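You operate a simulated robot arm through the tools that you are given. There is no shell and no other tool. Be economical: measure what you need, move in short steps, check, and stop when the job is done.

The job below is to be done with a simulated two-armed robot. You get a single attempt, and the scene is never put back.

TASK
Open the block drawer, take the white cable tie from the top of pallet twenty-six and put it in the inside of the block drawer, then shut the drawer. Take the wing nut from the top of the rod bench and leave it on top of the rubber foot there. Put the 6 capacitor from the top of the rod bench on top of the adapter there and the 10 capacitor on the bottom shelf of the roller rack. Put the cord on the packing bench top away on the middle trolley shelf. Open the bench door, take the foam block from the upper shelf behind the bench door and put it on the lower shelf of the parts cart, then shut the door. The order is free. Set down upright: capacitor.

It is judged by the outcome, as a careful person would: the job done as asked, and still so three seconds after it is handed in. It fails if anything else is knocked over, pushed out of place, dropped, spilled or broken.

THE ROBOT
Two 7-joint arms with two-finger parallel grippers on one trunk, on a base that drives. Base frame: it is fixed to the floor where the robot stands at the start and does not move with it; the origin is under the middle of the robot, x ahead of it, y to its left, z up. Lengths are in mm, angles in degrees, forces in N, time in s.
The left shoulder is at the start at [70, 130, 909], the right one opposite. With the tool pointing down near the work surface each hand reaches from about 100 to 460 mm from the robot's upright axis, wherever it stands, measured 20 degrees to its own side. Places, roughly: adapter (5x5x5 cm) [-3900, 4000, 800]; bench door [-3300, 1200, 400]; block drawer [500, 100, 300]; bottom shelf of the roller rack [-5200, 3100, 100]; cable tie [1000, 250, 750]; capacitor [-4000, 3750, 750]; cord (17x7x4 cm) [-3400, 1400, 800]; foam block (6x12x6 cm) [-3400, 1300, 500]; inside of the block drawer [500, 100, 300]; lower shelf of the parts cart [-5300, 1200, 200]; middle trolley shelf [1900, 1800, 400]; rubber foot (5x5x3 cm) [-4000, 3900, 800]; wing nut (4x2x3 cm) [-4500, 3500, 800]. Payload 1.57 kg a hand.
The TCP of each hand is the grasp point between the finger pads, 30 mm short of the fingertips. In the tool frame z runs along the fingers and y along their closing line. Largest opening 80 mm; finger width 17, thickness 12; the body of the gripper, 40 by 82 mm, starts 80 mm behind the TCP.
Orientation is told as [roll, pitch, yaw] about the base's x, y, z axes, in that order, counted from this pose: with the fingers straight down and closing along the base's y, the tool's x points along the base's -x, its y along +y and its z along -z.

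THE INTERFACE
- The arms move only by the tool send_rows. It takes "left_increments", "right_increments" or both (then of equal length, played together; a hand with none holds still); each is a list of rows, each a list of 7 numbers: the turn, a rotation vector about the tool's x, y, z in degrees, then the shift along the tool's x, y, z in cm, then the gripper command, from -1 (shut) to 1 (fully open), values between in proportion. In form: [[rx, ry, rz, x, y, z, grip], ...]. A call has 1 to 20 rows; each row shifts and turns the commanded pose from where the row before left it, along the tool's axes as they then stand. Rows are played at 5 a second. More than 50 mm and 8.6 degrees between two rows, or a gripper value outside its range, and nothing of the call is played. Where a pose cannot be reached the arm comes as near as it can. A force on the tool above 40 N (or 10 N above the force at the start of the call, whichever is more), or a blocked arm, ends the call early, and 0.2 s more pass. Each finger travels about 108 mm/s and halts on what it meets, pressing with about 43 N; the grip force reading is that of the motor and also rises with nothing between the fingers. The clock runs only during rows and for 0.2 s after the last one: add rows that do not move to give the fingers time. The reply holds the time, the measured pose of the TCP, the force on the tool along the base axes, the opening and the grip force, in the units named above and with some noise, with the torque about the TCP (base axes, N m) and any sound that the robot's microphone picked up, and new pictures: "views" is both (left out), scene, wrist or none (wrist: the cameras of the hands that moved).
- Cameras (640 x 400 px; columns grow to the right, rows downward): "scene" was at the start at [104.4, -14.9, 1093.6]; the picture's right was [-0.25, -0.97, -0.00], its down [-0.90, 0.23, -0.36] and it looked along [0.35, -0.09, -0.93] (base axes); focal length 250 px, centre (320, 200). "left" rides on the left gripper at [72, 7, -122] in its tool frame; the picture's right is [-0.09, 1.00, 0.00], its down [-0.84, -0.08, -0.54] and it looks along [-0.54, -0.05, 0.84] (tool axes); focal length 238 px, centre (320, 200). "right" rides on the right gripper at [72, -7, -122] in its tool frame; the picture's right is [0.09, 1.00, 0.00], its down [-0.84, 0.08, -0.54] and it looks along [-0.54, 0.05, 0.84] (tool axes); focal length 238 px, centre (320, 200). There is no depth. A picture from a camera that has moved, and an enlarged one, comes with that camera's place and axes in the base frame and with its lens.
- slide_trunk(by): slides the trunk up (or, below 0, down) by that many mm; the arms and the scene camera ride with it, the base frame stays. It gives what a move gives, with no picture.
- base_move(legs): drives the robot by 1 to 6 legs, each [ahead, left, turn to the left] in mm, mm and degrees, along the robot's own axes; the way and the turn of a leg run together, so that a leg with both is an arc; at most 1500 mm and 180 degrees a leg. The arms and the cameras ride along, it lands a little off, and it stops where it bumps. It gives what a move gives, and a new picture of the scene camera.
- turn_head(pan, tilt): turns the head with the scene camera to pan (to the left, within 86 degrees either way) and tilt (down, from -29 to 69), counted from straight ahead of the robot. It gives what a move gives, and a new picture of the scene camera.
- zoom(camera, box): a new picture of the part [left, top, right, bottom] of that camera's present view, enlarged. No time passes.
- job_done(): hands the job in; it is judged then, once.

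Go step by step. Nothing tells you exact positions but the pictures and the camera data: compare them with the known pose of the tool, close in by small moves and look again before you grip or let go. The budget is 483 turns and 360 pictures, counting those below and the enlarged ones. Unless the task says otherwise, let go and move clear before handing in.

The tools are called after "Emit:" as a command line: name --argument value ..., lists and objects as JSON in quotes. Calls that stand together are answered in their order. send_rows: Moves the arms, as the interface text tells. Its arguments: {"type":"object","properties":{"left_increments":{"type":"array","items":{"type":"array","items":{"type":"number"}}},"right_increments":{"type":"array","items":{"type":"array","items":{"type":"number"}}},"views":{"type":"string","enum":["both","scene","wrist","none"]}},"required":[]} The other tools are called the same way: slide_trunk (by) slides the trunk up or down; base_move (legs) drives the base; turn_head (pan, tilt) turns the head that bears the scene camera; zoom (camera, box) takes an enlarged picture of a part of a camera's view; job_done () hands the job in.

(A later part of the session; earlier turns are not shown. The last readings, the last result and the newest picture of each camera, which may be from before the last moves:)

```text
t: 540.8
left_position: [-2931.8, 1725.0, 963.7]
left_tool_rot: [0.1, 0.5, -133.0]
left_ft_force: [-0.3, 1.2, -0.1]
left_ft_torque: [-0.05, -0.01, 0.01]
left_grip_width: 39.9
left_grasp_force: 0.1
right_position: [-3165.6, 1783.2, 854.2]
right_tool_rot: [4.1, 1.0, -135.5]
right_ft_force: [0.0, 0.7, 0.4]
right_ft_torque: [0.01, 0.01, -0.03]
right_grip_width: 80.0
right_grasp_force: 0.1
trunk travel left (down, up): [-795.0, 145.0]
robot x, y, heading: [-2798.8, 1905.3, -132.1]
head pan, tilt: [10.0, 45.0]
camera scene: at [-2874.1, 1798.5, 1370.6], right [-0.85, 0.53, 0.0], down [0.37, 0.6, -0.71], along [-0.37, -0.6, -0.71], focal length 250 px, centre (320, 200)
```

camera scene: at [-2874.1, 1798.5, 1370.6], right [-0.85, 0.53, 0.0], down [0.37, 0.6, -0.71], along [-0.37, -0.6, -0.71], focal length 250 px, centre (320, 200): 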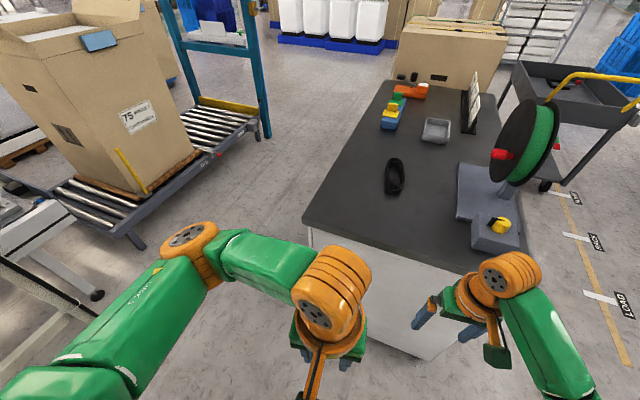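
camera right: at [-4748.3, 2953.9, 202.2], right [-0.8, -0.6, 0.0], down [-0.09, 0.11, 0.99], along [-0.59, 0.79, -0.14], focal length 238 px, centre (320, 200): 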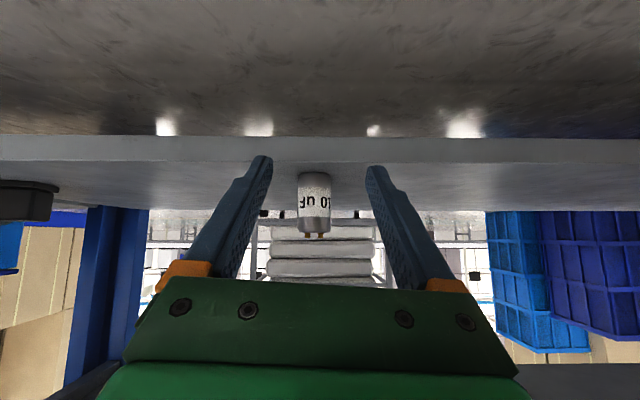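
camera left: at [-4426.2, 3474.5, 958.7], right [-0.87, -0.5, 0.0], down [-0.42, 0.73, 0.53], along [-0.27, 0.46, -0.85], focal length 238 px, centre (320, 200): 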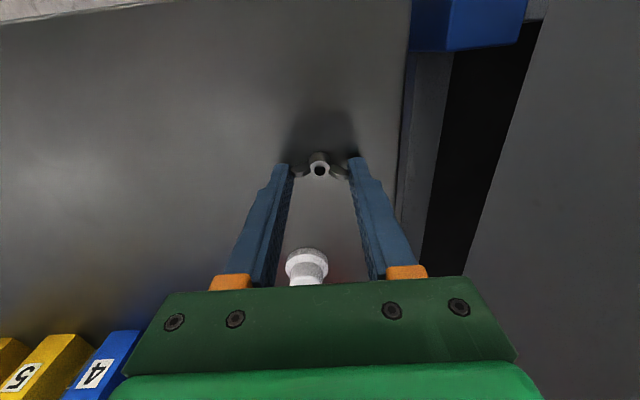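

Emit:
send_rows --right_increments '[[0, 0, 0, 3, 0, -3, 0], [0, 0, 0, 3, 0, -4, 0], [0, 0, 0, 3, 0, -4, 0], [0, 0, 0, 0, 0, -4, 0], [0, 0, 0, 0, 0, 0, 0], [0, 0, 0, 0, 0, 0, 0], [0, 0, 0, 0, 0, 0, 0], [0, 0, 0, 0, 0, 0, 0]]' --left_increments '[[0, -7.9, 0, 0, 0, 0, 1], [0, -7.9, 0, 0, 0, 0, 1], [0, -7.9, 0, 0, 0, 0, 1], [0, -7.9, 0, 0, 0, 0, 1], [0, -7.9, 0, 0, 0, 0, 1], [0, -7.9, 0, 0, 0, 0, 1], [0, -7.9, 0, 0, 0, 0, 1], [0, 0, 0, 0, 0, 0, 1]]'

Emit:
base_move --legs '[[0, -275, 1]]'

```text
t: 541.3
left_position: [-2932.4, 1722.2, 966.5]
left_tool_rot: [0.3, -10.4, -132.3]
left_ft_force: [-4.8, -4.6, -3.0]
left_ft_torque: [0.36, -0.36, 0.1]
left_grip_width: 80.2
left_grasp_force: 0.2
right_position: [-3138.9, 1813.0, 898.6]
right_tool_rot: [4.1, 0.8, -135.5]
right_ft_force: [0.4, 0.6, -0.1]
right_ft_torque: [0.01, 0.04, 0.0]
right_grip_width: 40.0
right_grasp_force: 0.0
trunk travel left (down, up): [-795.0, 145.0]
robot x, y, heading: [-2799.0, 1906.6, -131.7]
head pan, tilt: [10.0, 45.0]
stopped in row 2 (left hand): the force on the tool passed its limit at 134 N (the readings are from after the stop); the commanded pose is now the measured one
camera scene: at [-2873.0, 1800.5, 1370.8], right [-0.85, 0.53, 0.0], down [0.37, 0.6, -0.71], along [-0.37, -0.6, -0.71], focal length 250 px, centre (320, 200)
camera right: at [-3098.9, 1873.9, 1019.4], right [0.76, -0.64, 0.07], down [-0.57, -0.62, 0.54], along [-0.3, -0.45, -0.84], focal length 238 px, centre (320, 200)
camera left: at [-2866.8, 1785.6, 1072.1], right [0.67, -0.74, 0.02], down [-0.55, -0.48, 0.68], along [-0.49, -0.47, -0.73], focal length 238 px, centre (320, 200)
```

scene: 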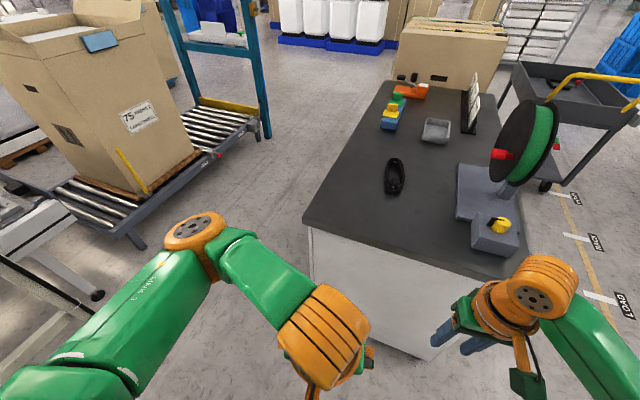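
right: 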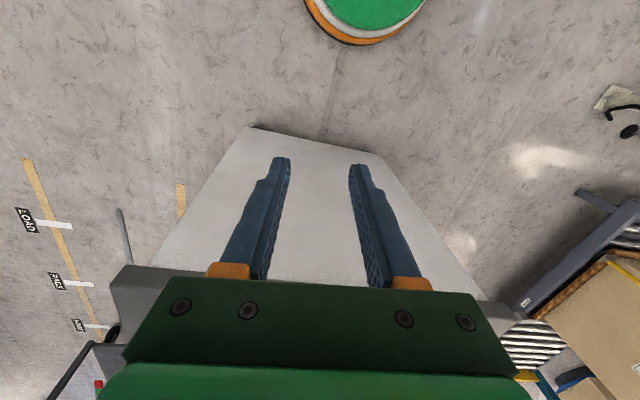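
left: 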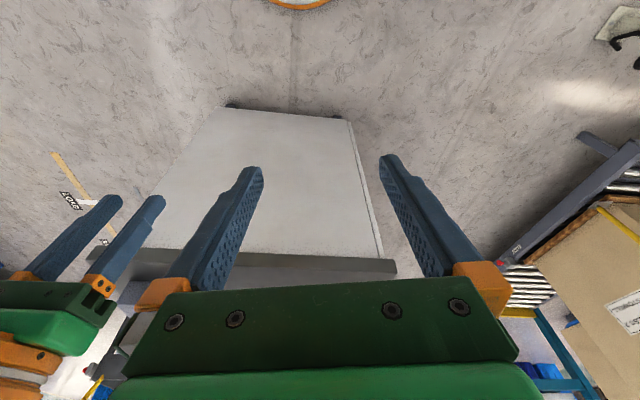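

```text
t: 543.2
left_position: [-3137.1, 1899.7, 965.7]
left_tool_rot: [0.2, -10.4, -131.1]
left_ft_force: [-11.4, -10.4, 0.2]
left_ft_torque: [1.39, -1.31, 0.07]
left_grip_width: 79.8
left_grasp_force: 0.1
right_position: [-3346.3, 1986.2, 897.9]
right_tool_rot: [4.0, 0.8, -134.3]
right_ft_force: [0.2, 0.1, 0.7]
right_ft_torque: [0.0, 0.01, 0.0]
right_grip_width: 40.2
right_grasp_force: 0.1
trunk travel left (down, up): [-795.0, 145.0]
robot x, y, heading: [-3003.5, 2088.0, -130.4]
head pan, tilt: [10.0, 45.0]
camera scene: at [-3078.9, 1978.9, 1370.6], right [-0.86, 0.51, 0.0], down [0.36, 0.61, -0.71], along [-0.36, -0.61, -0.71], focal length 250 px, centre (320, 200)
```

scene: 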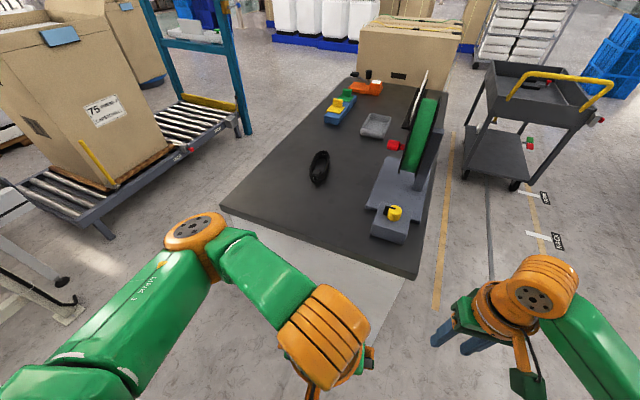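

Emit:
send_rows --left_increments '[[0, 0, 0, -4, 1.5, 0, 1], [0, 0, 0, -4, 2.5, 0, 1], [0, 0, 0, -4, 2.5, 0, 1], [0, 0, 0, -4, 2.5, 0, 1], [0, -7.5, 0, -2, 1, 0, 1], [0, -7.5, 0, -2, 1, 0, 1], [0, -7.5, 0, 0, 0, 0, 1], [0, -7.5, 0, 0, 0, 0, 1], [0, -7.5, 0, 0, 0, 0, 1], [0, -7, 0, 0, 0, 0, 1], [0, 0, 0, 0, 0, 0, 1]]'

```text
t: 545.6
left_position: [-3184.1, 1680.5, 1003.3]
left_tool_rot: [0.4, -54.8, -131.5]
left_ft_force: [0.0, -1.0, -0.3]
left_ft_torque: [0.01, 0.01, 0.01]
left_grip_width: 80.0
left_grasp_force: 0.0
right_position: [-3345.7, 1986.3, 899.0]
right_tool_rot: [4.1, 0.7, -134.3]
right_ft_force: [-0.2, -0.5, 0.2]
right_ft_torque: [-0.04, -0.03, 0.0]
right_grip_width: 40.0
right_grasp_force: 0.2
trunk travel left (down, up): [-795.0, 145.0]
robot x, y, heading: [-3012.2, 2090.7, -130.8]
head pan, tilt: [10.0, 45.0]
camera scene: at [-3080.4, 1980.0, 1370.6], right [-0.86, 0.51, 0.0], down [0.36, 0.61, -0.71], along [-0.36, -0.61, -0.71], focal length 250 px, centre (320, 200)
camera left: at [-3086.9, 1782.8, 1014.7], right [0.71, -0.69, 0.08], down [-0.09, 0.02, 1.0], along [-0.69, -0.72, -0.04], focal length 238 px, centre (320, 200)
```

scene: 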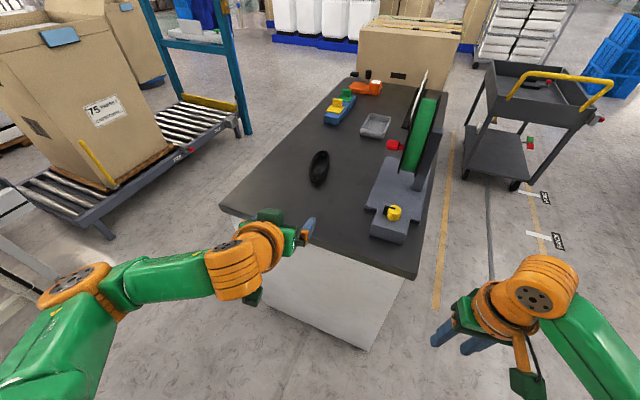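
left: 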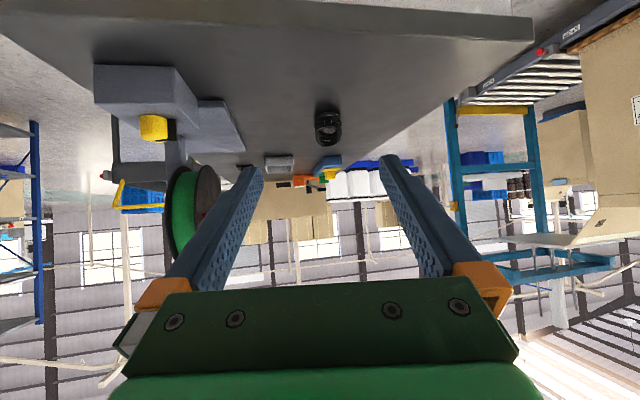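

Emit:
send_rows --left_increments '[[0, 0, -5.6, 0, 0, 0, 1], [0, 0, 0, 0, 0, 0, 1], [0, 0, 0, 0, 0, 0, 1], [0, 0, 0, 0, 0, 0, 1], [0, 0, 0, 0, 0, 0, 1]]' --right_increments '[[0, 0, 0, 2, 0, -4, 0], [0, 0, 0, 2, 0, -4, 0], [0, 0, 0, 2, 0, -4, 0], [0, 0, 0, 0, 0, -4, 0], [0, 0, 0, 0, 0, 0, 0]]' --views "none"

Emit:
slide_trunk --by -120

Emit:
base_move --legs '[[225, -5, 0]]'

Emit:
zoom --camera "left" --box '[0, 0, 640, 400]'

```text
t: 546.9
left_position: [-3184.6, 1681.6, 1002.4]
left_tool_rot: [-7.4, -54.5, -121.8]
left_ft_force: [-0.6, 0.4, -0.4]
left_ft_torque: [0.01, -0.03, -0.02]
left_grip_width: 80.0
left_grasp_force: 0.1
right_position: [-3315.0, 2034.6, 1057.9]
right_tool_rot: [4.0, 0.9, -134.4]
right_ft_force: [0.3, 0.1, -0.5]
right_ft_torque: [-0.04, 0.01, 0.0]
right_grip_width: 40.2
right_grasp_force: 0.1
trunk travel left (down, up): [-795.0, 145.0]
robot x, y, heading: [-3005.8, 2084.7, -130.6]
head pan, tilt: [10.0, 45.0]
```

```text
t: 548.4
left_position: [-3184.1, 1682.2, 883.3]
left_tool_rot: [-7.3, -54.4, -121.8]
left_ft_force: [0.2, -0.3, 0.4]
left_ft_torque: [0.0, 0.0, 0.02]
left_grip_width: 80.1
left_grasp_force: 0.2
right_position: [-3313.8, 2035.8, 939.8]
right_tool_rot: [4.0, 0.8, -134.2]
right_ft_force: [0.8, -0.1, -0.8]
right_ft_torque: [0.05, -0.03, 0.03]
right_grip_width: 40.0
right_grasp_force: 0.1
trunk travel left (down, up): [-675.0, 265.0]
robot x, y, heading: [-3007.6, 2090.9, -130.6]
head pan, tilt: [10.0, 45.0]
```

```text
t: 550.1
left_position: [-3335.8, 1513.2, 883.3]
left_tool_rot: [-7.4, -54.5, -121.8]
left_ft_force: [0.2, 0.1, 0.2]
left_ft_torque: [0.0, -0.04, 0.01]
left_grip_width: 79.8
left_grasp_force: 0.1
right_position: [-3465.7, 1865.9, 938.5]
right_tool_rot: [4.0, 0.8, -134.2]
right_ft_force: [0.0, 0.6, -0.7]
right_ft_torque: [0.02, 0.04, 0.01]
right_grip_width: 40.1
right_grasp_force: 0.0
trunk travel left (down, up): [-675.0, 265.0]
robot x, y, heading: [-3158.5, 1916.4, -130.6]
head pan, tilt: [10.0, 45.0]
camera scene: at [-3231.5, 1811.5, 1250.7], right [-0.86, 0.51, 0.0], down [0.36, 0.61, -0.71], along [-0.36, -0.61, -0.71], focal length 250 px, centre (320, 200)
```

scene: 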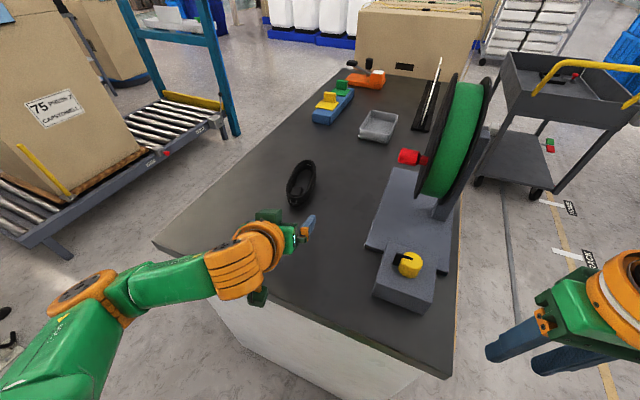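

```text
1.00 times, centred on (320, 200) of left (not enlarged: the box is as wide or as high as the picture)
camera zoom: at [-3244.1, 1618.6, 894.7], right [0.76, -0.66, 0.0], down [-0.03, -0.03, 1.0], along [-0.65, -0.75, -0.04], focal length 238 px, centre (320, 200)
```

zoom: 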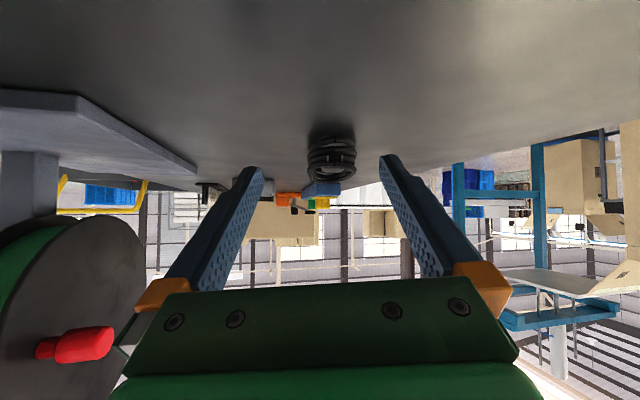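

Emit:
zoom --camera "left" --box '[270, 110, 400, 195]'

Emit:
zoom --camera "scene" --box '[260, 140, 350, 240]'

```text
4.71 times, centred on (335, 152) of left
camera zoom: at [-3244.1, 1618.6, 894.7], right [0.76, -0.66, 0.0], down [-0.03, -0.03, 1.0], along [-0.65, -0.75, -0.04], focal length 1122 px, centre (249, 424)
```

zoom: 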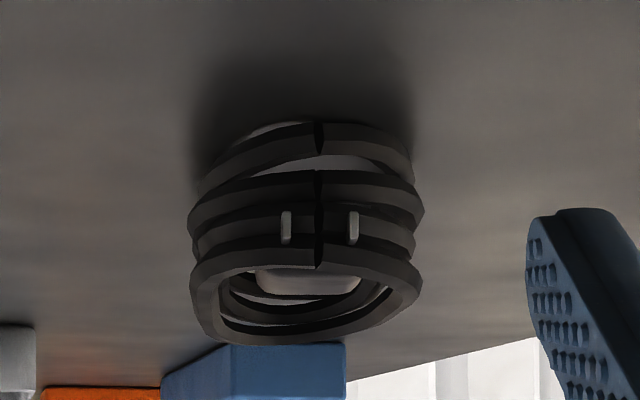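

```text
4.00 times, centred on (305, 190) of scene
camera zoom: at [-3231.5, 1811.5, 1250.7], right [-0.86, 0.51, 0.0], down [0.36, 0.61, -0.71], along [-0.36, -0.61, -0.71], focal length 998 px, centre (380, 240)
```

zoom: 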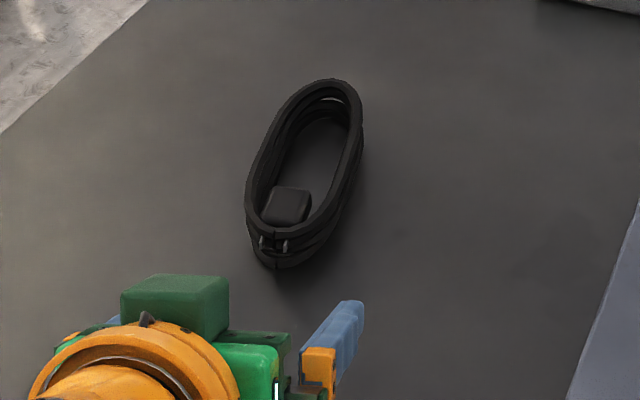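

Emit:
base_move --legs '[[20, 0, 0]]'

Emit:
send_rows --left_increments '[[0, 0, 0, -1.97, 0.47, 2.82, 1], [0, 0, 0, -1.97, 0.47, 2.82, 1], [0, 0, 0, -1.97, 0.47, 2.82, 1], [0, 0, 0, 0, 0, 0, 1]]' --views "wrist"

Emit:
zoom --camera "scene" --box '[240, 120, 400, 220]'

```text
t: 550.9
left_position: [-3347.6, 1498.0, 885.2]
left_tool_rot: [-7.5, -54.5, -121.8]
left_ft_force: [-0.1, -0.4, 0.3]
left_ft_torque: [0.01, -0.04, -0.03]
left_grip_width: 80.0
left_grasp_force: 0.0
right_position: [-3479.3, 1853.0, 939.3]
right_tool_rot: [4.1, 0.7, -134.2]
right_ft_force: [-0.1, 0.6, -0.5]
right_ft_torque: [-0.01, 0.04, -0.01]
right_grip_width: 39.9
right_grasp_force: 0.0
trunk travel left (down, up): [-675.0, 265.0]
robot x, y, heading: [-3172.1, 1905.4, -130.5]
head pan, tilt: [10.0, 45.0]
camera scene: at [-3243.2, 1797.9, 1250.9], right [-0.86, 0.51, 0.0], down [0.36, 0.61, -0.71], along [-0.36, -0.61, -0.71], focal length 250 px, centre (320, 200)
```

scene: 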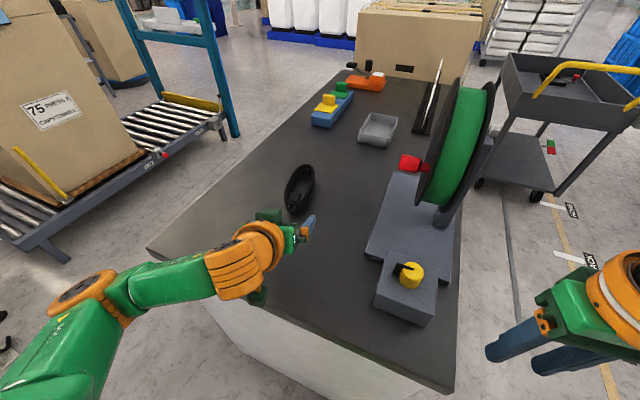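

```text
t: 551.9
left_position: [-3402.6, 1406.3, 881.0]
left_tool_rot: [-7.4, -54.4, -121.9]
left_ft_force: [-0.2, 0.0, 0.8]
left_ft_torque: [0.01, 0.0, 0.01]
left_grip_width: 80.2
left_grasp_force: 0.1
right_position: [-3478.8, 1851.6, 939.3]
right_tool_rot: [4.0, 0.8, -134.1]
right_ft_force: [-0.8, -0.1, -0.3]
right_ft_torque: [-0.02, 0.04, 0.01]
right_grip_width: 40.2
right_grasp_force: 0.1
trunk travel left (down, up): [-675.0, 265.0]
robot x, y, heading: [-3174.3, 1907.4, -130.8]
head pan, tilt: [10.0, 45.0]
camera left: at [-3311.1, 1513.4, 892.1], right [0.76, -0.66, 0.0], down [-0.03, -0.03, 1.0], along [-0.65, -0.75, -0.04], focal length 238 px, centre (320, 200)
```

left: 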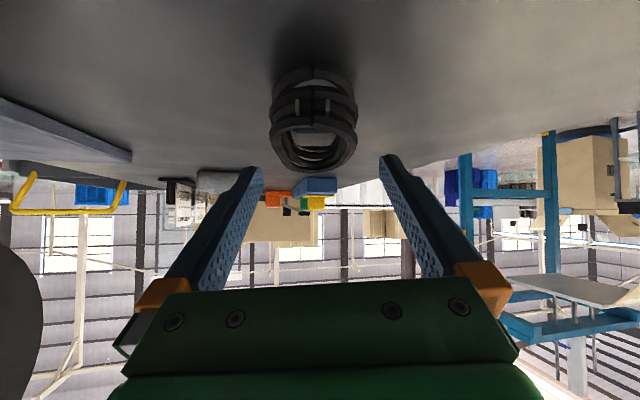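

```text
4.00 times, centred on (320, 170) of scene
camera zoom: at [-3244.6, 1796.2, 1250.7], right [-0.86, 0.51, 0.0], down [0.36, 0.61, -0.71], along [-0.36, -0.61, -0.71], focal length 998 px, centre (320, 320)
```

zoom: 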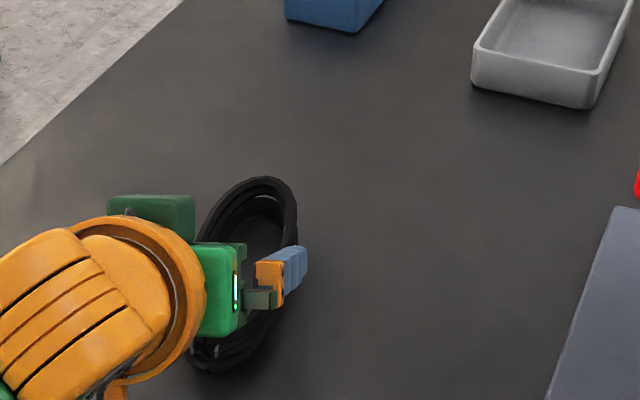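

Emit:
send_rows --left_increments '[[0, 0, 0, 0, -0.35, 0, 1], [0, 0, 0, 0, 0, 0, 1]]' --views "none"

Emit:
slide_trunk --by -35

Emit:
zoom --camera "left" --box '[160, 50, 480, 250]'

```text
t: 552.5
left_position: [-3404.9, 1408.4, 880.2]
left_tool_rot: [-7.4, -54.3, -121.8]
left_ft_force: [0.4, 1.4, -0.1]
left_ft_torque: [0.0, -0.01, 0.0]
left_grip_width: 79.8
left_grasp_force: 0.1
right_position: [-3479.6, 1850.9, 937.8]
right_tool_rot: [4.0, 0.7, -134.2]
right_ft_force: [-0.2, -0.6, -0.3]
right_ft_torque: [-0.02, 0.01, 0.0]
right_grip_width: 40.1
right_grasp_force: 0.0
trunk travel left (down, up): [-675.0, 265.0]
robot x, y, heading: [-3171.1, 1904.2, -130.5]
head pan, tilt: [10.0, 45.0]
```

```text
t: 553.2
left_position: [-3405.0, 1409.4, 847.2]
left_tool_rot: [-7.3, -54.6, -121.8]
left_ft_force: [-1.8, -3.4, 6.1]
left_ft_torque: [-0.36, -0.02, -0.11]
left_grip_width: 79.8
left_grasp_force: 0.1
right_position: [-3478.7, 1851.1, 903.1]
right_tool_rot: [4.1, 0.8, -134.2]
right_ft_force: [0.3, 0.1, 0.7]
right_ft_torque: [-0.02, 0.01, -0.04]
right_grip_width: 39.7
right_grasp_force: 0.2
trunk travel left (down, up): [-640.0, 300.0]
robot x, y, heading: [-3171.0, 1905.4, -130.5]
head pan, tilt: [10.0, 45.0]
```

```text
2.00 times, centred on (320, 150) of left
camera zoom: at [-3314.0, 1515.0, 858.2], right [0.76, -0.66, 0.0], down [-0.03, -0.03, 1.0], along [-0.65, -0.75, -0.04], focal length 477 px, centre (320, 300)
```

zoom: 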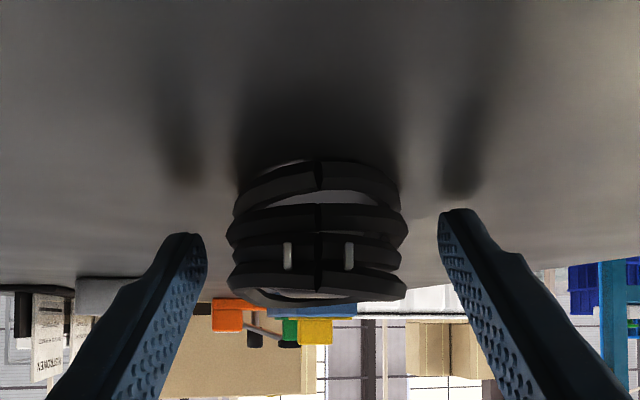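

Emit:
send_rows --left_increments '[[0, 0, 0, 0, -0.15, 0, 1], [0, 0, 0, 0.33, 0, 0.23, 1], [0, 0, 0, 0, 0, 0, 1]]' --views "none"

Emit:
zoom --camera "scene" --box '[240, 150, 360, 225]'

```text
t: 554.0
left_position: [-3405.6, 1408.8, 847.2]
left_tool_rot: [-7.5, -55.2, -121.7]
left_ft_force: [-5.0, -20.7, 33.6]
left_ft_torque: [-1.98, -0.62, -0.68]
left_grip_width: 80.0
left_grasp_force: 0.1
right_position: [-3477.5, 1851.7, 904.4]
right_tool_rot: [3.9, 0.7, -134.3]
right_ft_force: [-0.1, 0.4, -0.3]
right_ft_torque: [-0.01, -0.01, 0.04]
right_grip_width: 40.0
right_grasp_force: 0.1
trunk travel left (down, up): [-640.0, 300.0]
robot x, y, heading: [-3174.0, 1904.7, -130.7]
head pan, tilt: [10.0, 45.0]
```

```text
5.33 times, centred on (300, 188) of scene
camera zoom: at [-3242.7, 1797.3, 1216.4], right [-0.86, 0.51, 0.0], down [0.36, 0.61, -0.71], along [-0.36, -0.61, -0.71], focal length 1330 px, centre (427, 267)
```

zoom: 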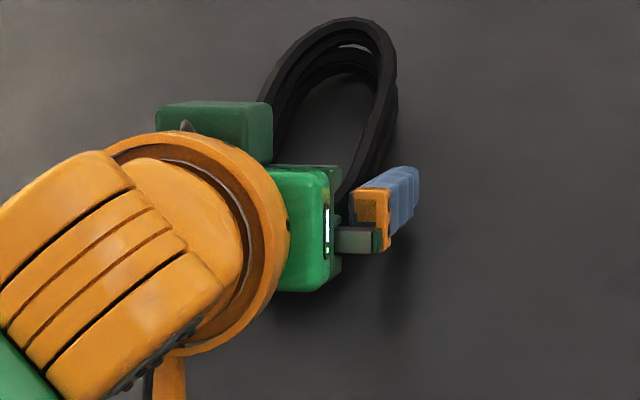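

The camera bracket under the wrist touched the bench. I raise, steepen the tool by 13°, and lower again.

Emit:
slide_trunk --by 40

Emit:
send_rows --left_increments '[[0, 6.5, 0, 0, 0, 0, 1], [0, 6.5, 0, 0, 0, 0, 1], [0, 0, 0, 0, 0, 0, 1]]' --views "none"

Emit:
zoom --camera "left" --box '[160, 50, 480, 250]'

```text
t: 554.9
left_position: [-3406.2, 1410.6, 881.1]
left_tool_rot: [-7.4, -54.4, -121.8]
left_ft_force: [1.0, 0.3, 0.2]
left_ft_torque: [0.02, -0.02, 0.03]
left_grip_width: 80.1
left_grasp_force: 0.0
right_position: [-3479.7, 1850.7, 943.1]
right_tool_rot: [4.1, 0.8, -134.4]
right_ft_force: [1.1, -0.2, -0.6]
right_ft_torque: [0.04, 0.01, -0.01]
right_grip_width: 39.9
right_grasp_force: 0.1
trunk travel left (down, up): [-680.0, 260.0]
robot x, y, heading: [-3172.5, 1905.2, -130.8]
head pan, tilt: [10.0, 45.0]
```

```text
t: 555.7
left_position: [-3407.2, 1411.0, 881.3]
left_tool_rot: [-5.8, -41.4, -124.0]
left_ft_force: [-0.1, -0.1, 0.3]
left_ft_torque: [0.01, 0.02, 0.01]
left_grip_width: 79.7
left_grasp_force: 0.0
right_position: [-3479.3, 1850.8, 943.6]
right_tool_rot: [4.0, 0.8, -134.3]
right_ft_force: [1.2, 0.8, 0.0]
right_ft_torque: [-0.01, 0.0, -0.02]
right_grip_width: 39.9
right_grasp_force: 0.1
trunk travel left (down, up): [-680.0, 260.0]
robot x, y, heading: [-3168.0, 1901.1, -131.0]
head pan, tilt: [10.0, 45.0]
```

```text
2.00 times, centred on (320, 150) of left
camera zoom: at [-3317.2, 1509.7, 925.0], right [0.74, -0.67, -0.01], down [-0.17, -0.21, 0.96], along [-0.65, -0.72, -0.27], focal length 477 px, centre (320, 300)
```

zoom: 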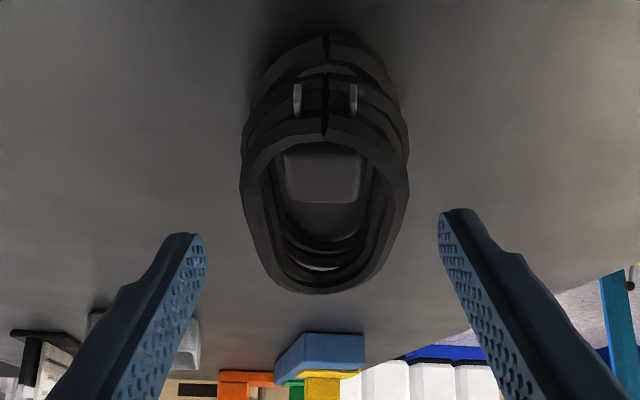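

Emit:
send_rows --left_increments '[[0, 0, 0, -0.74, 0.1, 0.67, 1], [0, 0, 0, 0, 0, 0, 1]]' --views "none"

Emit:
slide_trunk --by -36

Emit:
zoom --camera "left" --box '[160, 50, 480, 250]'

```text
t: 556.3
left_position: [-3412.8, 1399.6, 882.0]
left_tool_rot: [-5.7, -41.5, -124.0]
left_ft_force: [-0.2, 0.2, 0.1]
left_ft_torque: [-0.02, 0.04, 0.01]
left_grip_width: 80.1
left_grasp_force: 0.1
right_position: [-3479.9, 1850.5, 944.5]
right_tool_rot: [4.0, 0.9, -134.3]
right_ft_force: [0.6, 0.1, -0.2]
right_ft_torque: [0.01, -0.01, 0.07]
right_grip_width: 40.1
right_grasp_force: 0.0
trunk travel left (down, up): [-680.0, 260.0]
robot x, y, heading: [-3169.3, 1899.9, -130.7]
head pan, tilt: [10.0, 45.0]
```

```text
t: 557.1
left_position: [-3413.1, 1401.1, 850.0]
left_tool_rot: [-5.8, -42.3, -124.0]
left_ft_force: [-5.1, -14.3, 28.4]
left_ft_torque: [-1.47, -0.54, -0.56]
left_grip_width: 80.0
left_grasp_force: 0.0
right_position: [-3479.7, 1853.7, 908.7]
right_tool_rot: [4.1, 0.8, -134.3]
right_ft_force: [-0.4, 0.4, -0.8]
right_ft_torque: [-0.03, -0.02, 0.0]
right_grip_width: 39.7
right_grasp_force: 0.0
trunk travel left (down, up): [-644.0, 296.0]
robot x, y, heading: [-3173.9, 1905.6, -130.6]
head pan, tilt: [10.0, 45.0]
```

```text
2.00 times, centred on (320, 150) of left
camera zoom: at [-3322.5, 1501.1, 891.6], right [0.74, -0.67, -0.01], down [-0.16, -0.2, 0.97], along [-0.65, -0.72, -0.25], focal length 477 px, centre (320, 300)
```

zoom: 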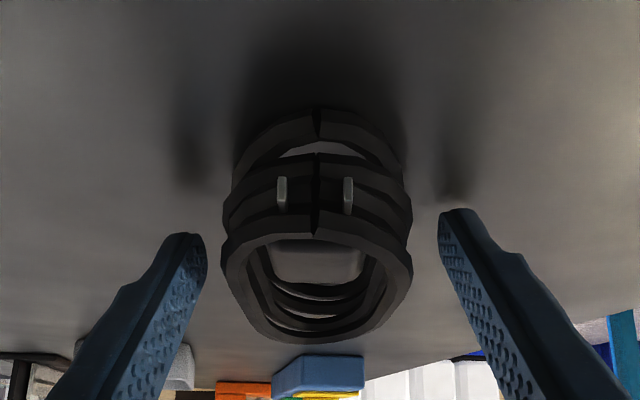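

It is the left fingertip touching the bench — the bench is about z 820, so the height is right already. I lift 5 mm, level the roll, and close.

Emit:
slide_trunk --by 6

Emit:
send_rows --left_increments '[[0, 0, 3.5, 0, 0, 0, 1], [0, 0, 0, 0, 0, 0, 1], [0, 0, 0, 0, 0, 0, 0.6], [0, 0, 0, 0, 0, 0, 0], [0, 0, 0, 0, 0, 0, -1], [0, 0, 0, 0, 0, 0, -1], [0, 0, 0, 0, 0, 0, -1]]' --views "none"

Emit:
zoom --camera "left" --box '[160, 50, 480, 250]'

```text
t: 557.6
left_position: [-3412.8, 1400.8, 852.1]
left_tool_rot: [-5.8, -41.3, -124.1]
left_ft_force: [-5.1, -11.7, 13.6]
left_ft_torque: [-0.91, -0.19, -0.5]
left_grip_width: 80.0
left_grasp_force: 0.0
right_position: [-3480.3, 1850.8, 913.2]
right_tool_rot: [4.1, 0.8, -134.3]
right_ft_force: [1.0, -1.0, 0.3]
right_ft_torque: [-0.02, 0.01, 0.02]
right_grip_width: 40.1
right_grasp_force: 0.0
trunk travel left (down, up): [-650.0, 290.0]
robot x, y, heading: [-3169.3, 1904.3, -130.6]
head pan, tilt: [10.0, 45.0]
```

```text
t: 559.2
left_position: [-3412.8, 1401.0, 852.2]
left_tool_rot: [-2.7, -41.8, -128.7]
left_ft_force: [0.7, -0.7, -0.3]
left_ft_torque: [0.01, -0.05, 0.05]
left_grip_width: 63.6
left_grasp_force: 43.5
right_position: [-3479.9, 1850.9, 913.3]
right_tool_rot: [4.1, 0.9, -134.2]
right_ft_force: [-0.3, -0.2, 0.4]
right_ft_torque: [0.01, 0.0, -0.01]
right_grip_width: 40.2
right_grasp_force: 0.1
trunk travel left (down, up): [-650.0, 290.0]
robot x, y, heading: [-3170.7, 1907.1, -131.0]
head pan, tilt: [10.0, 45.0]
```

```text
2.00 times, centred on (320, 150) of left
camera zoom: at [-3319.5, 1497.2, 894.2], right [0.71, -0.7, 0.03], down [-0.2, -0.17, 0.96], along [-0.67, -0.69, -0.27], focal length 477 px, centre (320, 300)
```

zoom: 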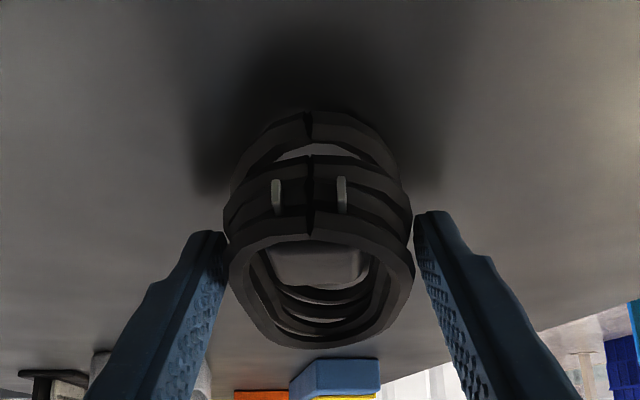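

The coil is gripped across (64 mm). I lift and check.

Emit:
slide_trunk --by 60

Emit:
zoom --camera "left" --box '[0, 0, 640, 400]'

Emit:
zoom --camera "scene" --box '[220, 120, 380, 220]'

```text
t: 560.2
left_position: [-3412.8, 1399.8, 910.3]
left_tool_rot: [-2.7, -41.7, -128.7]
left_ft_force: [0.1, -0.3, -1.5]
left_ft_torque: [0.04, -0.06, -0.03]
left_grip_width: 63.5
left_grasp_force: 43.1
right_position: [-3479.8, 1850.0, 973.2]
right_tool_rot: [4.1, 0.9, -134.2]
right_ft_force: [-0.7, 0.0, -0.5]
right_ft_torque: [0.03, -0.01, 0.02]
right_grip_width: 39.9
right_grasp_force: 0.0
trunk travel left (down, up): [-710.0, 230.0]
robot x, y, heading: [-3177.0, 1904.8, -130.4]
head pan, tilt: [10.0, 45.0]
```

```text
1.00 times, centred on (320, 200) of left (not enlarged: the box is as wide or as high as the picture)
camera zoom: at [-3319.6, 1497.1, 954.2], right [0.71, -0.7, 0.03], down [-0.2, -0.17, 0.96], along [-0.67, -0.69, -0.27], focal length 238 px, centre (320, 200)
```

zoom: 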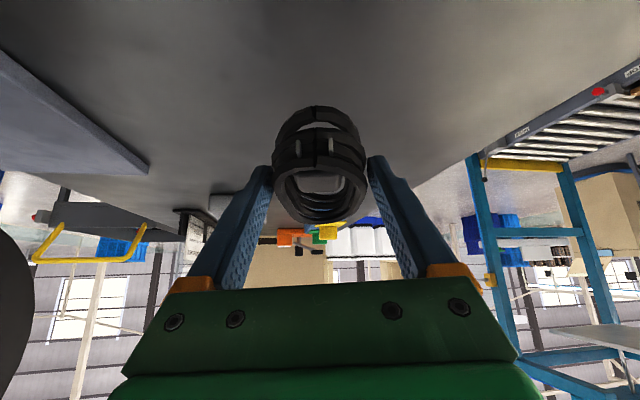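

```text
4.00 times, centred on (300, 170) of scene
camera zoom: at [-3245.4, 1795.2, 1285.6], right [-0.86, 0.51, 0.0], down [0.36, 0.61, -0.71], along [-0.36, -0.61, -0.71], focal length 998 px, centre (400, 320)
```

zoom: 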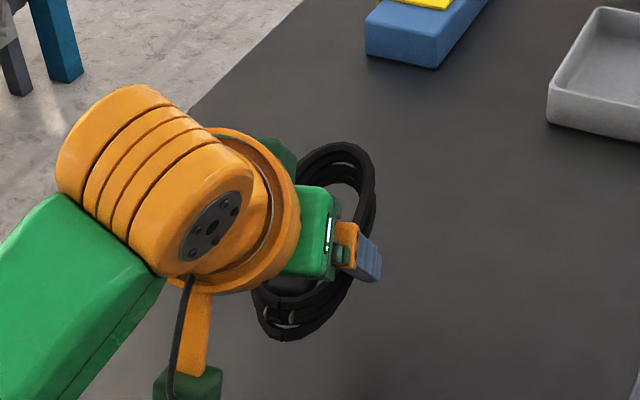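

The cord is held. The trolley at (1900, 1800) is beyond the conveyor, so I retrace the known route around it. First back off and tuck the arm.

Emit:
base_move --legs '[[-320, 0, 0]]'

Emit:
send_rows --left_increments '[[0, 0, 0, 2.78, 0, -2.5, -1], [0, 0, 0, 2.78, 0, -2.5, -1], [0, 0, 0, 2.78, 0, -2.5, -1], [0, 0, 0, 2.78, 0, -2.5, -1], [0, 0, 0, 0, 0, 0, -1]]' --views "scene"

Emit:
base_move --legs '[[0, 0, -12.5], [0, 975, 0]]'

```text
t: 562.4
left_position: [-3206.4, 1641.6, 911.0]
left_tool_rot: [-2.7, -41.8, -128.8]
left_ft_force: [-0.6, 0.7, -1.3]
left_ft_torque: [0.02, -0.07, 0.02]
left_grip_width: 63.9
left_grasp_force: 42.9
right_position: [-3272.7, 2091.9, 974.4]
right_tool_rot: [4.0, 0.9, -134.3]
right_ft_force: [-0.6, -0.6, 0.2]
right_ft_torque: [0.03, 0.01, -0.03]
right_grip_width: 39.9
right_grasp_force: 0.0
trunk travel left (down, up): [-710.0, 230.0]
robot x, y, heading: [-2964.3, 2147.5, -130.9]
head pan, tilt: [10.0, 45.0]
camera scene: at [-3038.4, 2036.2, 1285.4], right [-0.86, 0.51, 0.0], down [0.36, 0.61, -0.71], along [-0.36, -0.61, -0.71], focal length 250 px, centre (320, 200)
```

scene: 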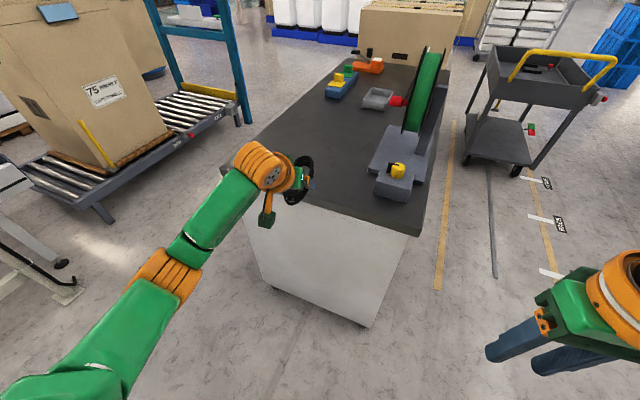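

```text
t: 563.6
left_position: [-3108.6, 1753.3, 912.0]
left_tool_rot: [-2.7, -41.8, -128.8]
left_ft_force: [-0.6, -1.4, -1.5]
left_ft_torque: [0.05, -0.06, -0.02]
left_grip_width: 63.5
left_grasp_force: 42.7
right_position: [-3271.9, 2091.6, 973.0]
right_tool_rot: [4.0, 0.9, -134.5]
right_ft_force: [-0.2, 1.0, 0.1]
right_ft_torque: [0.02, 0.0, -0.02]
right_grip_width: 40.1
right_grasp_force: 0.1
trunk travel left (down, up): [-710.0, 230.0]
robot x, y, heading: [-2965.6, 2145.1, -130.8]
head pan, tilt: [10.0, 45.0]
camera scene: at [-3037.9, 2036.8, 1285.5], right [-0.86, 0.51, 0.0], down [0.36, 0.61, -0.71], along [-0.36, -0.61, -0.71], focal length 250 px, centre (320, 200)
```

scene: 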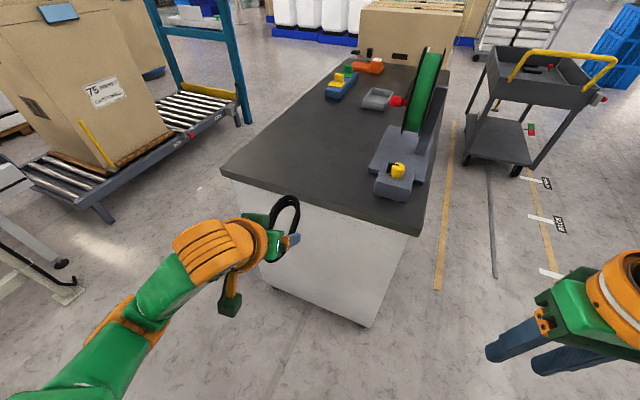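

```text
t: 569.4
left_position: [-2597.9, 1012.5, 911.6]
left_tool_rot: [-2.6, -41.7, -140.6]
left_ft_force: [0.4, -0.2, -2.3]
left_ft_torque: [0.02, -0.06, -0.02]
left_grip_width: 63.6
left_grasp_force: 43.2
right_position: [-2687.4, 1376.6, 973.0]
right_tool_rot: [4.1, 0.7, -146.1]
right_ft_force: [0.1, -0.8, -0.5]
right_ft_torque: [-0.01, 0.0, -0.01]
right_grip_width: 39.8
right_grasp_force: 0.0
trunk travel left (down, up): [-710.0, 230.0]
robot x, y, heading: [-2374.5, 1365.1, -142.2]
head pan, tilt: [10.0, 45.0]
camera scene: at [-2470.6, 1274.6, 1285.6], right [-0.74, 0.68, 0.0], down [0.48, 0.52, -0.71], along [-0.48, -0.52, -0.71], focal length 250 px, centre (320, 200)
```

scene: 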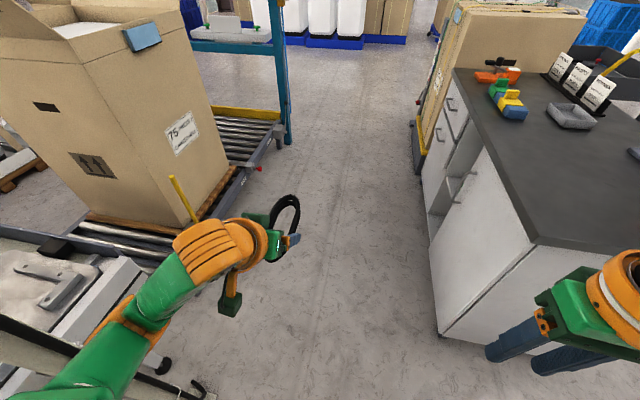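

Emit:
base_move --legs '[[1400, 0, 0], [1400, 0, 0]]'

Emit:
base_move --legs '[[0, 1000, 0], [0, 1060, 0]]'

```text
t: 583.0
left_position: [-4837.1, -665.7, 911.1]
left_tool_rot: [-2.7, -41.7, -141.7]
left_ft_force: [-0.1, -0.7, -1.5]
left_ft_torque: [0.05, -0.05, 0.01]
left_grip_width: 63.5
left_grasp_force: 43.4
right_position: [-4923.4, -300.0, 973.4]
right_tool_rot: [3.9, 0.7, -147.1]
right_ft_force: [-0.7, 0.6, -0.4]
right_ft_torque: [0.02, 0.01, 0.0]
right_grip_width: 40.0
right_grasp_force: 0.1
trunk travel left (down, up): [-710.0, 230.0]
robot x, y, heading: [-4609.2, -315.1, -143.7]
head pan, tilt: [10.0, 45.0]
camera scene: at [-4705.8, -405.8, 1285.6], right [-0.72, 0.69, 0.0], down [0.49, 0.51, -0.71], along [-0.49, -0.51, -0.71], focal length 250 px, centre (320, 200)
```

scene: 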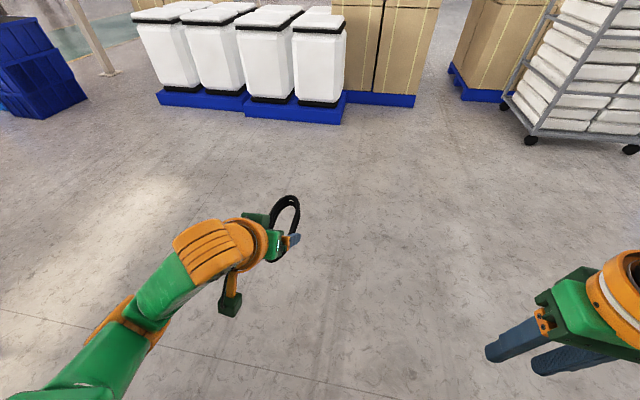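

```text
t: 593.3
left_position: [-3612.6, -2335.0, 912.7]
left_tool_rot: [-2.6, -41.6, -141.4]
left_ft_force: [0.7, 0.0, -1.9]
left_ft_torque: [0.04, -0.06, -0.03]
left_grip_width: 63.5
left_grasp_force: 42.9
right_position: [-3699.5, -1969.2, 973.0]
right_tool_rot: [4.1, 0.8, -146.9]
right_ft_force: [0.1, -0.7, 0.4]
right_ft_torque: [0.0, 0.02, -0.01]
right_grip_width: 40.0
right_grasp_force: 0.0
trunk travel left (down, up): [-710.0, 230.0]
robot x, y, heading: [-3382.5, -1986.8, -143.6]
head pan, tilt: [10.0, 45.0]
camera scene: at [-3481.8, -2073.7, 1285.6], right [-0.73, 0.69, 0.0], down [0.49, 0.51, -0.71], along [-0.48, -0.51, -0.71], focal length 250 px, centre (320, 200)
```

scene: 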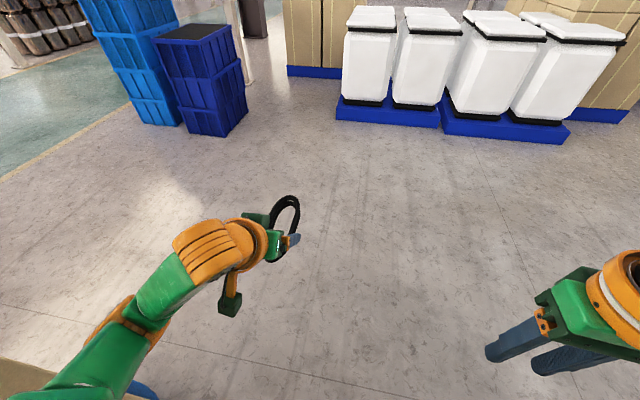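

Emit:
base_move --legs '[[-1400, 0, 0], [-1400, 0, 0], [-450, 0, 0]]'

Emit:
base_move --legs '[[0, 0, -179.4]]'

```text
t: 609.2
left_position: [-957.0, -459.4, 911.0]
left_tool_rot: [-2.6, -41.7, -143.8]
left_ft_force: [0.2, -0.3, -2.0]
left_ft_torque: [0.06, -0.05, 0.03]
left_grip_width: 63.4
left_grasp_force: 43.0
right_position: [-1028.5, -91.1, 974.0]
right_tool_rot: [4.0, 0.9, -149.3]
right_ft_force: [-0.1, -0.8, 0.5]
right_ft_torque: [0.03, 0.0, 0.02]
right_grip_width: 39.8
right_grasp_force: 0.0
trunk travel left (down, up): [-710.0, 230.0]
robot x, y, heading: [-714.7, -117.8, -145.8]
head pan, tilt: [10.0, 45.0]
camera scene: at [-816.2, -205.2, 1285.5], right [-0.7, 0.72, 0.0], down [0.51, 0.49, -0.71], along [-0.51, -0.49, -0.71], focal length 250 px, centre (320, 200)
```

scene: 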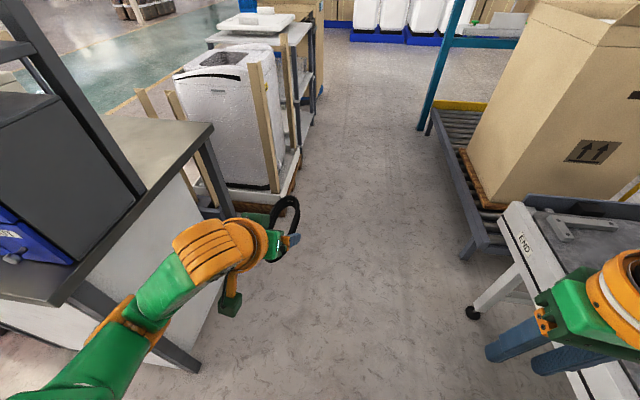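

```text
t: 616.9
left_position: [-486.0, 230.5, 912.1]
left_tool_rot: [-2.7, -41.8, 38.1]
left_ft_force: [0.4, 0.2, -1.4]
left_ft_torque: [-0.03, 0.02, -0.05]
left_grip_width: 63.5
left_grasp_force: 42.6
right_position: [-404.5, -136.3, 973.0]
right_tool_rot: [4.0, 0.7, 32.5]
right_ft_force: [-0.2, 0.5, 0.3]
right_ft_torque: [-0.03, 0.01, 0.03]
right_grip_width: 40.0
right_grasp_force: 0.2
trunk travel left (down, up): [-710.0, 230.0]
robot x, y, heading: [-717.2, -119.5, 36.1]
head pan, tilt: [10.0, 45.0]
camera scene: at [-618.5, -31.0, 1285.6], right [0.72, -0.69, 0.0], down [-0.49, -0.51, -0.71], along [0.49, 0.51, -0.71], focal length 250 px, centre (320, 200)
```

scene: 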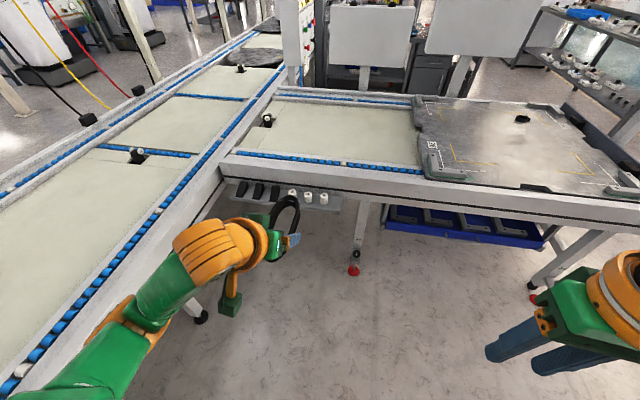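

Emit:
base_move --legs '[[60, 0, 1], [0, -850, 0], [0, -800, 0]]'

Emit:
base_move --legs '[[1200, 0, 0], [1150, 0, 0]]'

```text
t: 625.8
left_position: [545.7, -1025.8, 911.9]
left_tool_rot: [-2.7, -41.6, 40.0]
left_ft_force: [-0.9, 1.1, -2.3]
left_ft_torque: [-0.05, 0.05, 0.03]
left_grip_width: 63.6
left_grasp_force: 42.3
right_position: [642.4, -1389.2, 974.0]
right_tool_rot: [3.9, 0.8, 34.3]
right_ft_force: [-1.1, -0.1, -0.5]
right_ft_torque: [0.01, 0.0, 0.0]
right_grip_width: 39.7
right_grasp_force: 0.1
trunk travel left (down, up): [-710.0, 230.0]
robot x, y, heading: [332.2, -1380.4, 38.1]
head pan, tilt: [10.0, 45.0]
camera scene: at [422.3, -1291.3, 1285.6], right [0.74, -0.67, 0.0], down [-0.47, -0.53, -0.71], along [0.47, 0.53, -0.71], focal length 250 px, centre (320, 200)
```

scene: 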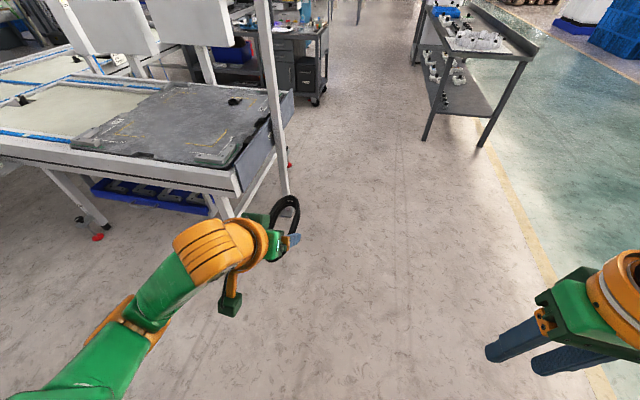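

```text
t: 637.4
left_position: [2440.1, 400.4, 912.0]
left_tool_rot: [-2.7, -41.7, 38.3]
left_ft_force: [0.4, 0.3, -1.5]
left_ft_torque: [-0.04, 0.05, 0.02]
left_grip_width: 63.4
left_grasp_force: 43.0
right_position: [2523.3, 34.1, 973.3]
right_tool_rot: [4.0, 0.8, 32.7]
right_ft_force: [-0.5, 0.5, -0.2]
right_ft_torque: [0.0, 0.01, 0.01]
right_grip_width: 40.0
right_grasp_force: 0.0
trunk travel left (down, up): [-710.0, 230.0]
robot x, y, heading: [2211.5, 49.5, 36.3]
head pan, tilt: [10.0, 45.0]
camera scene: at [2307.2, 138.5, 1285.6], right [0.72, -0.69, 0.0], down [-0.49, -0.51, -0.71], along [0.49, 0.51, -0.71], focal length 250 px, centre (320, 200)
```

scene: 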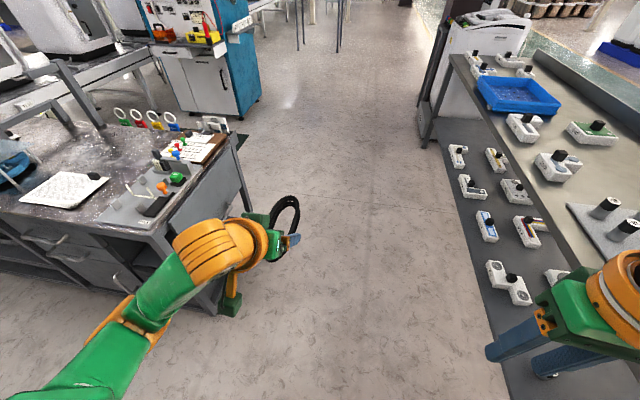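

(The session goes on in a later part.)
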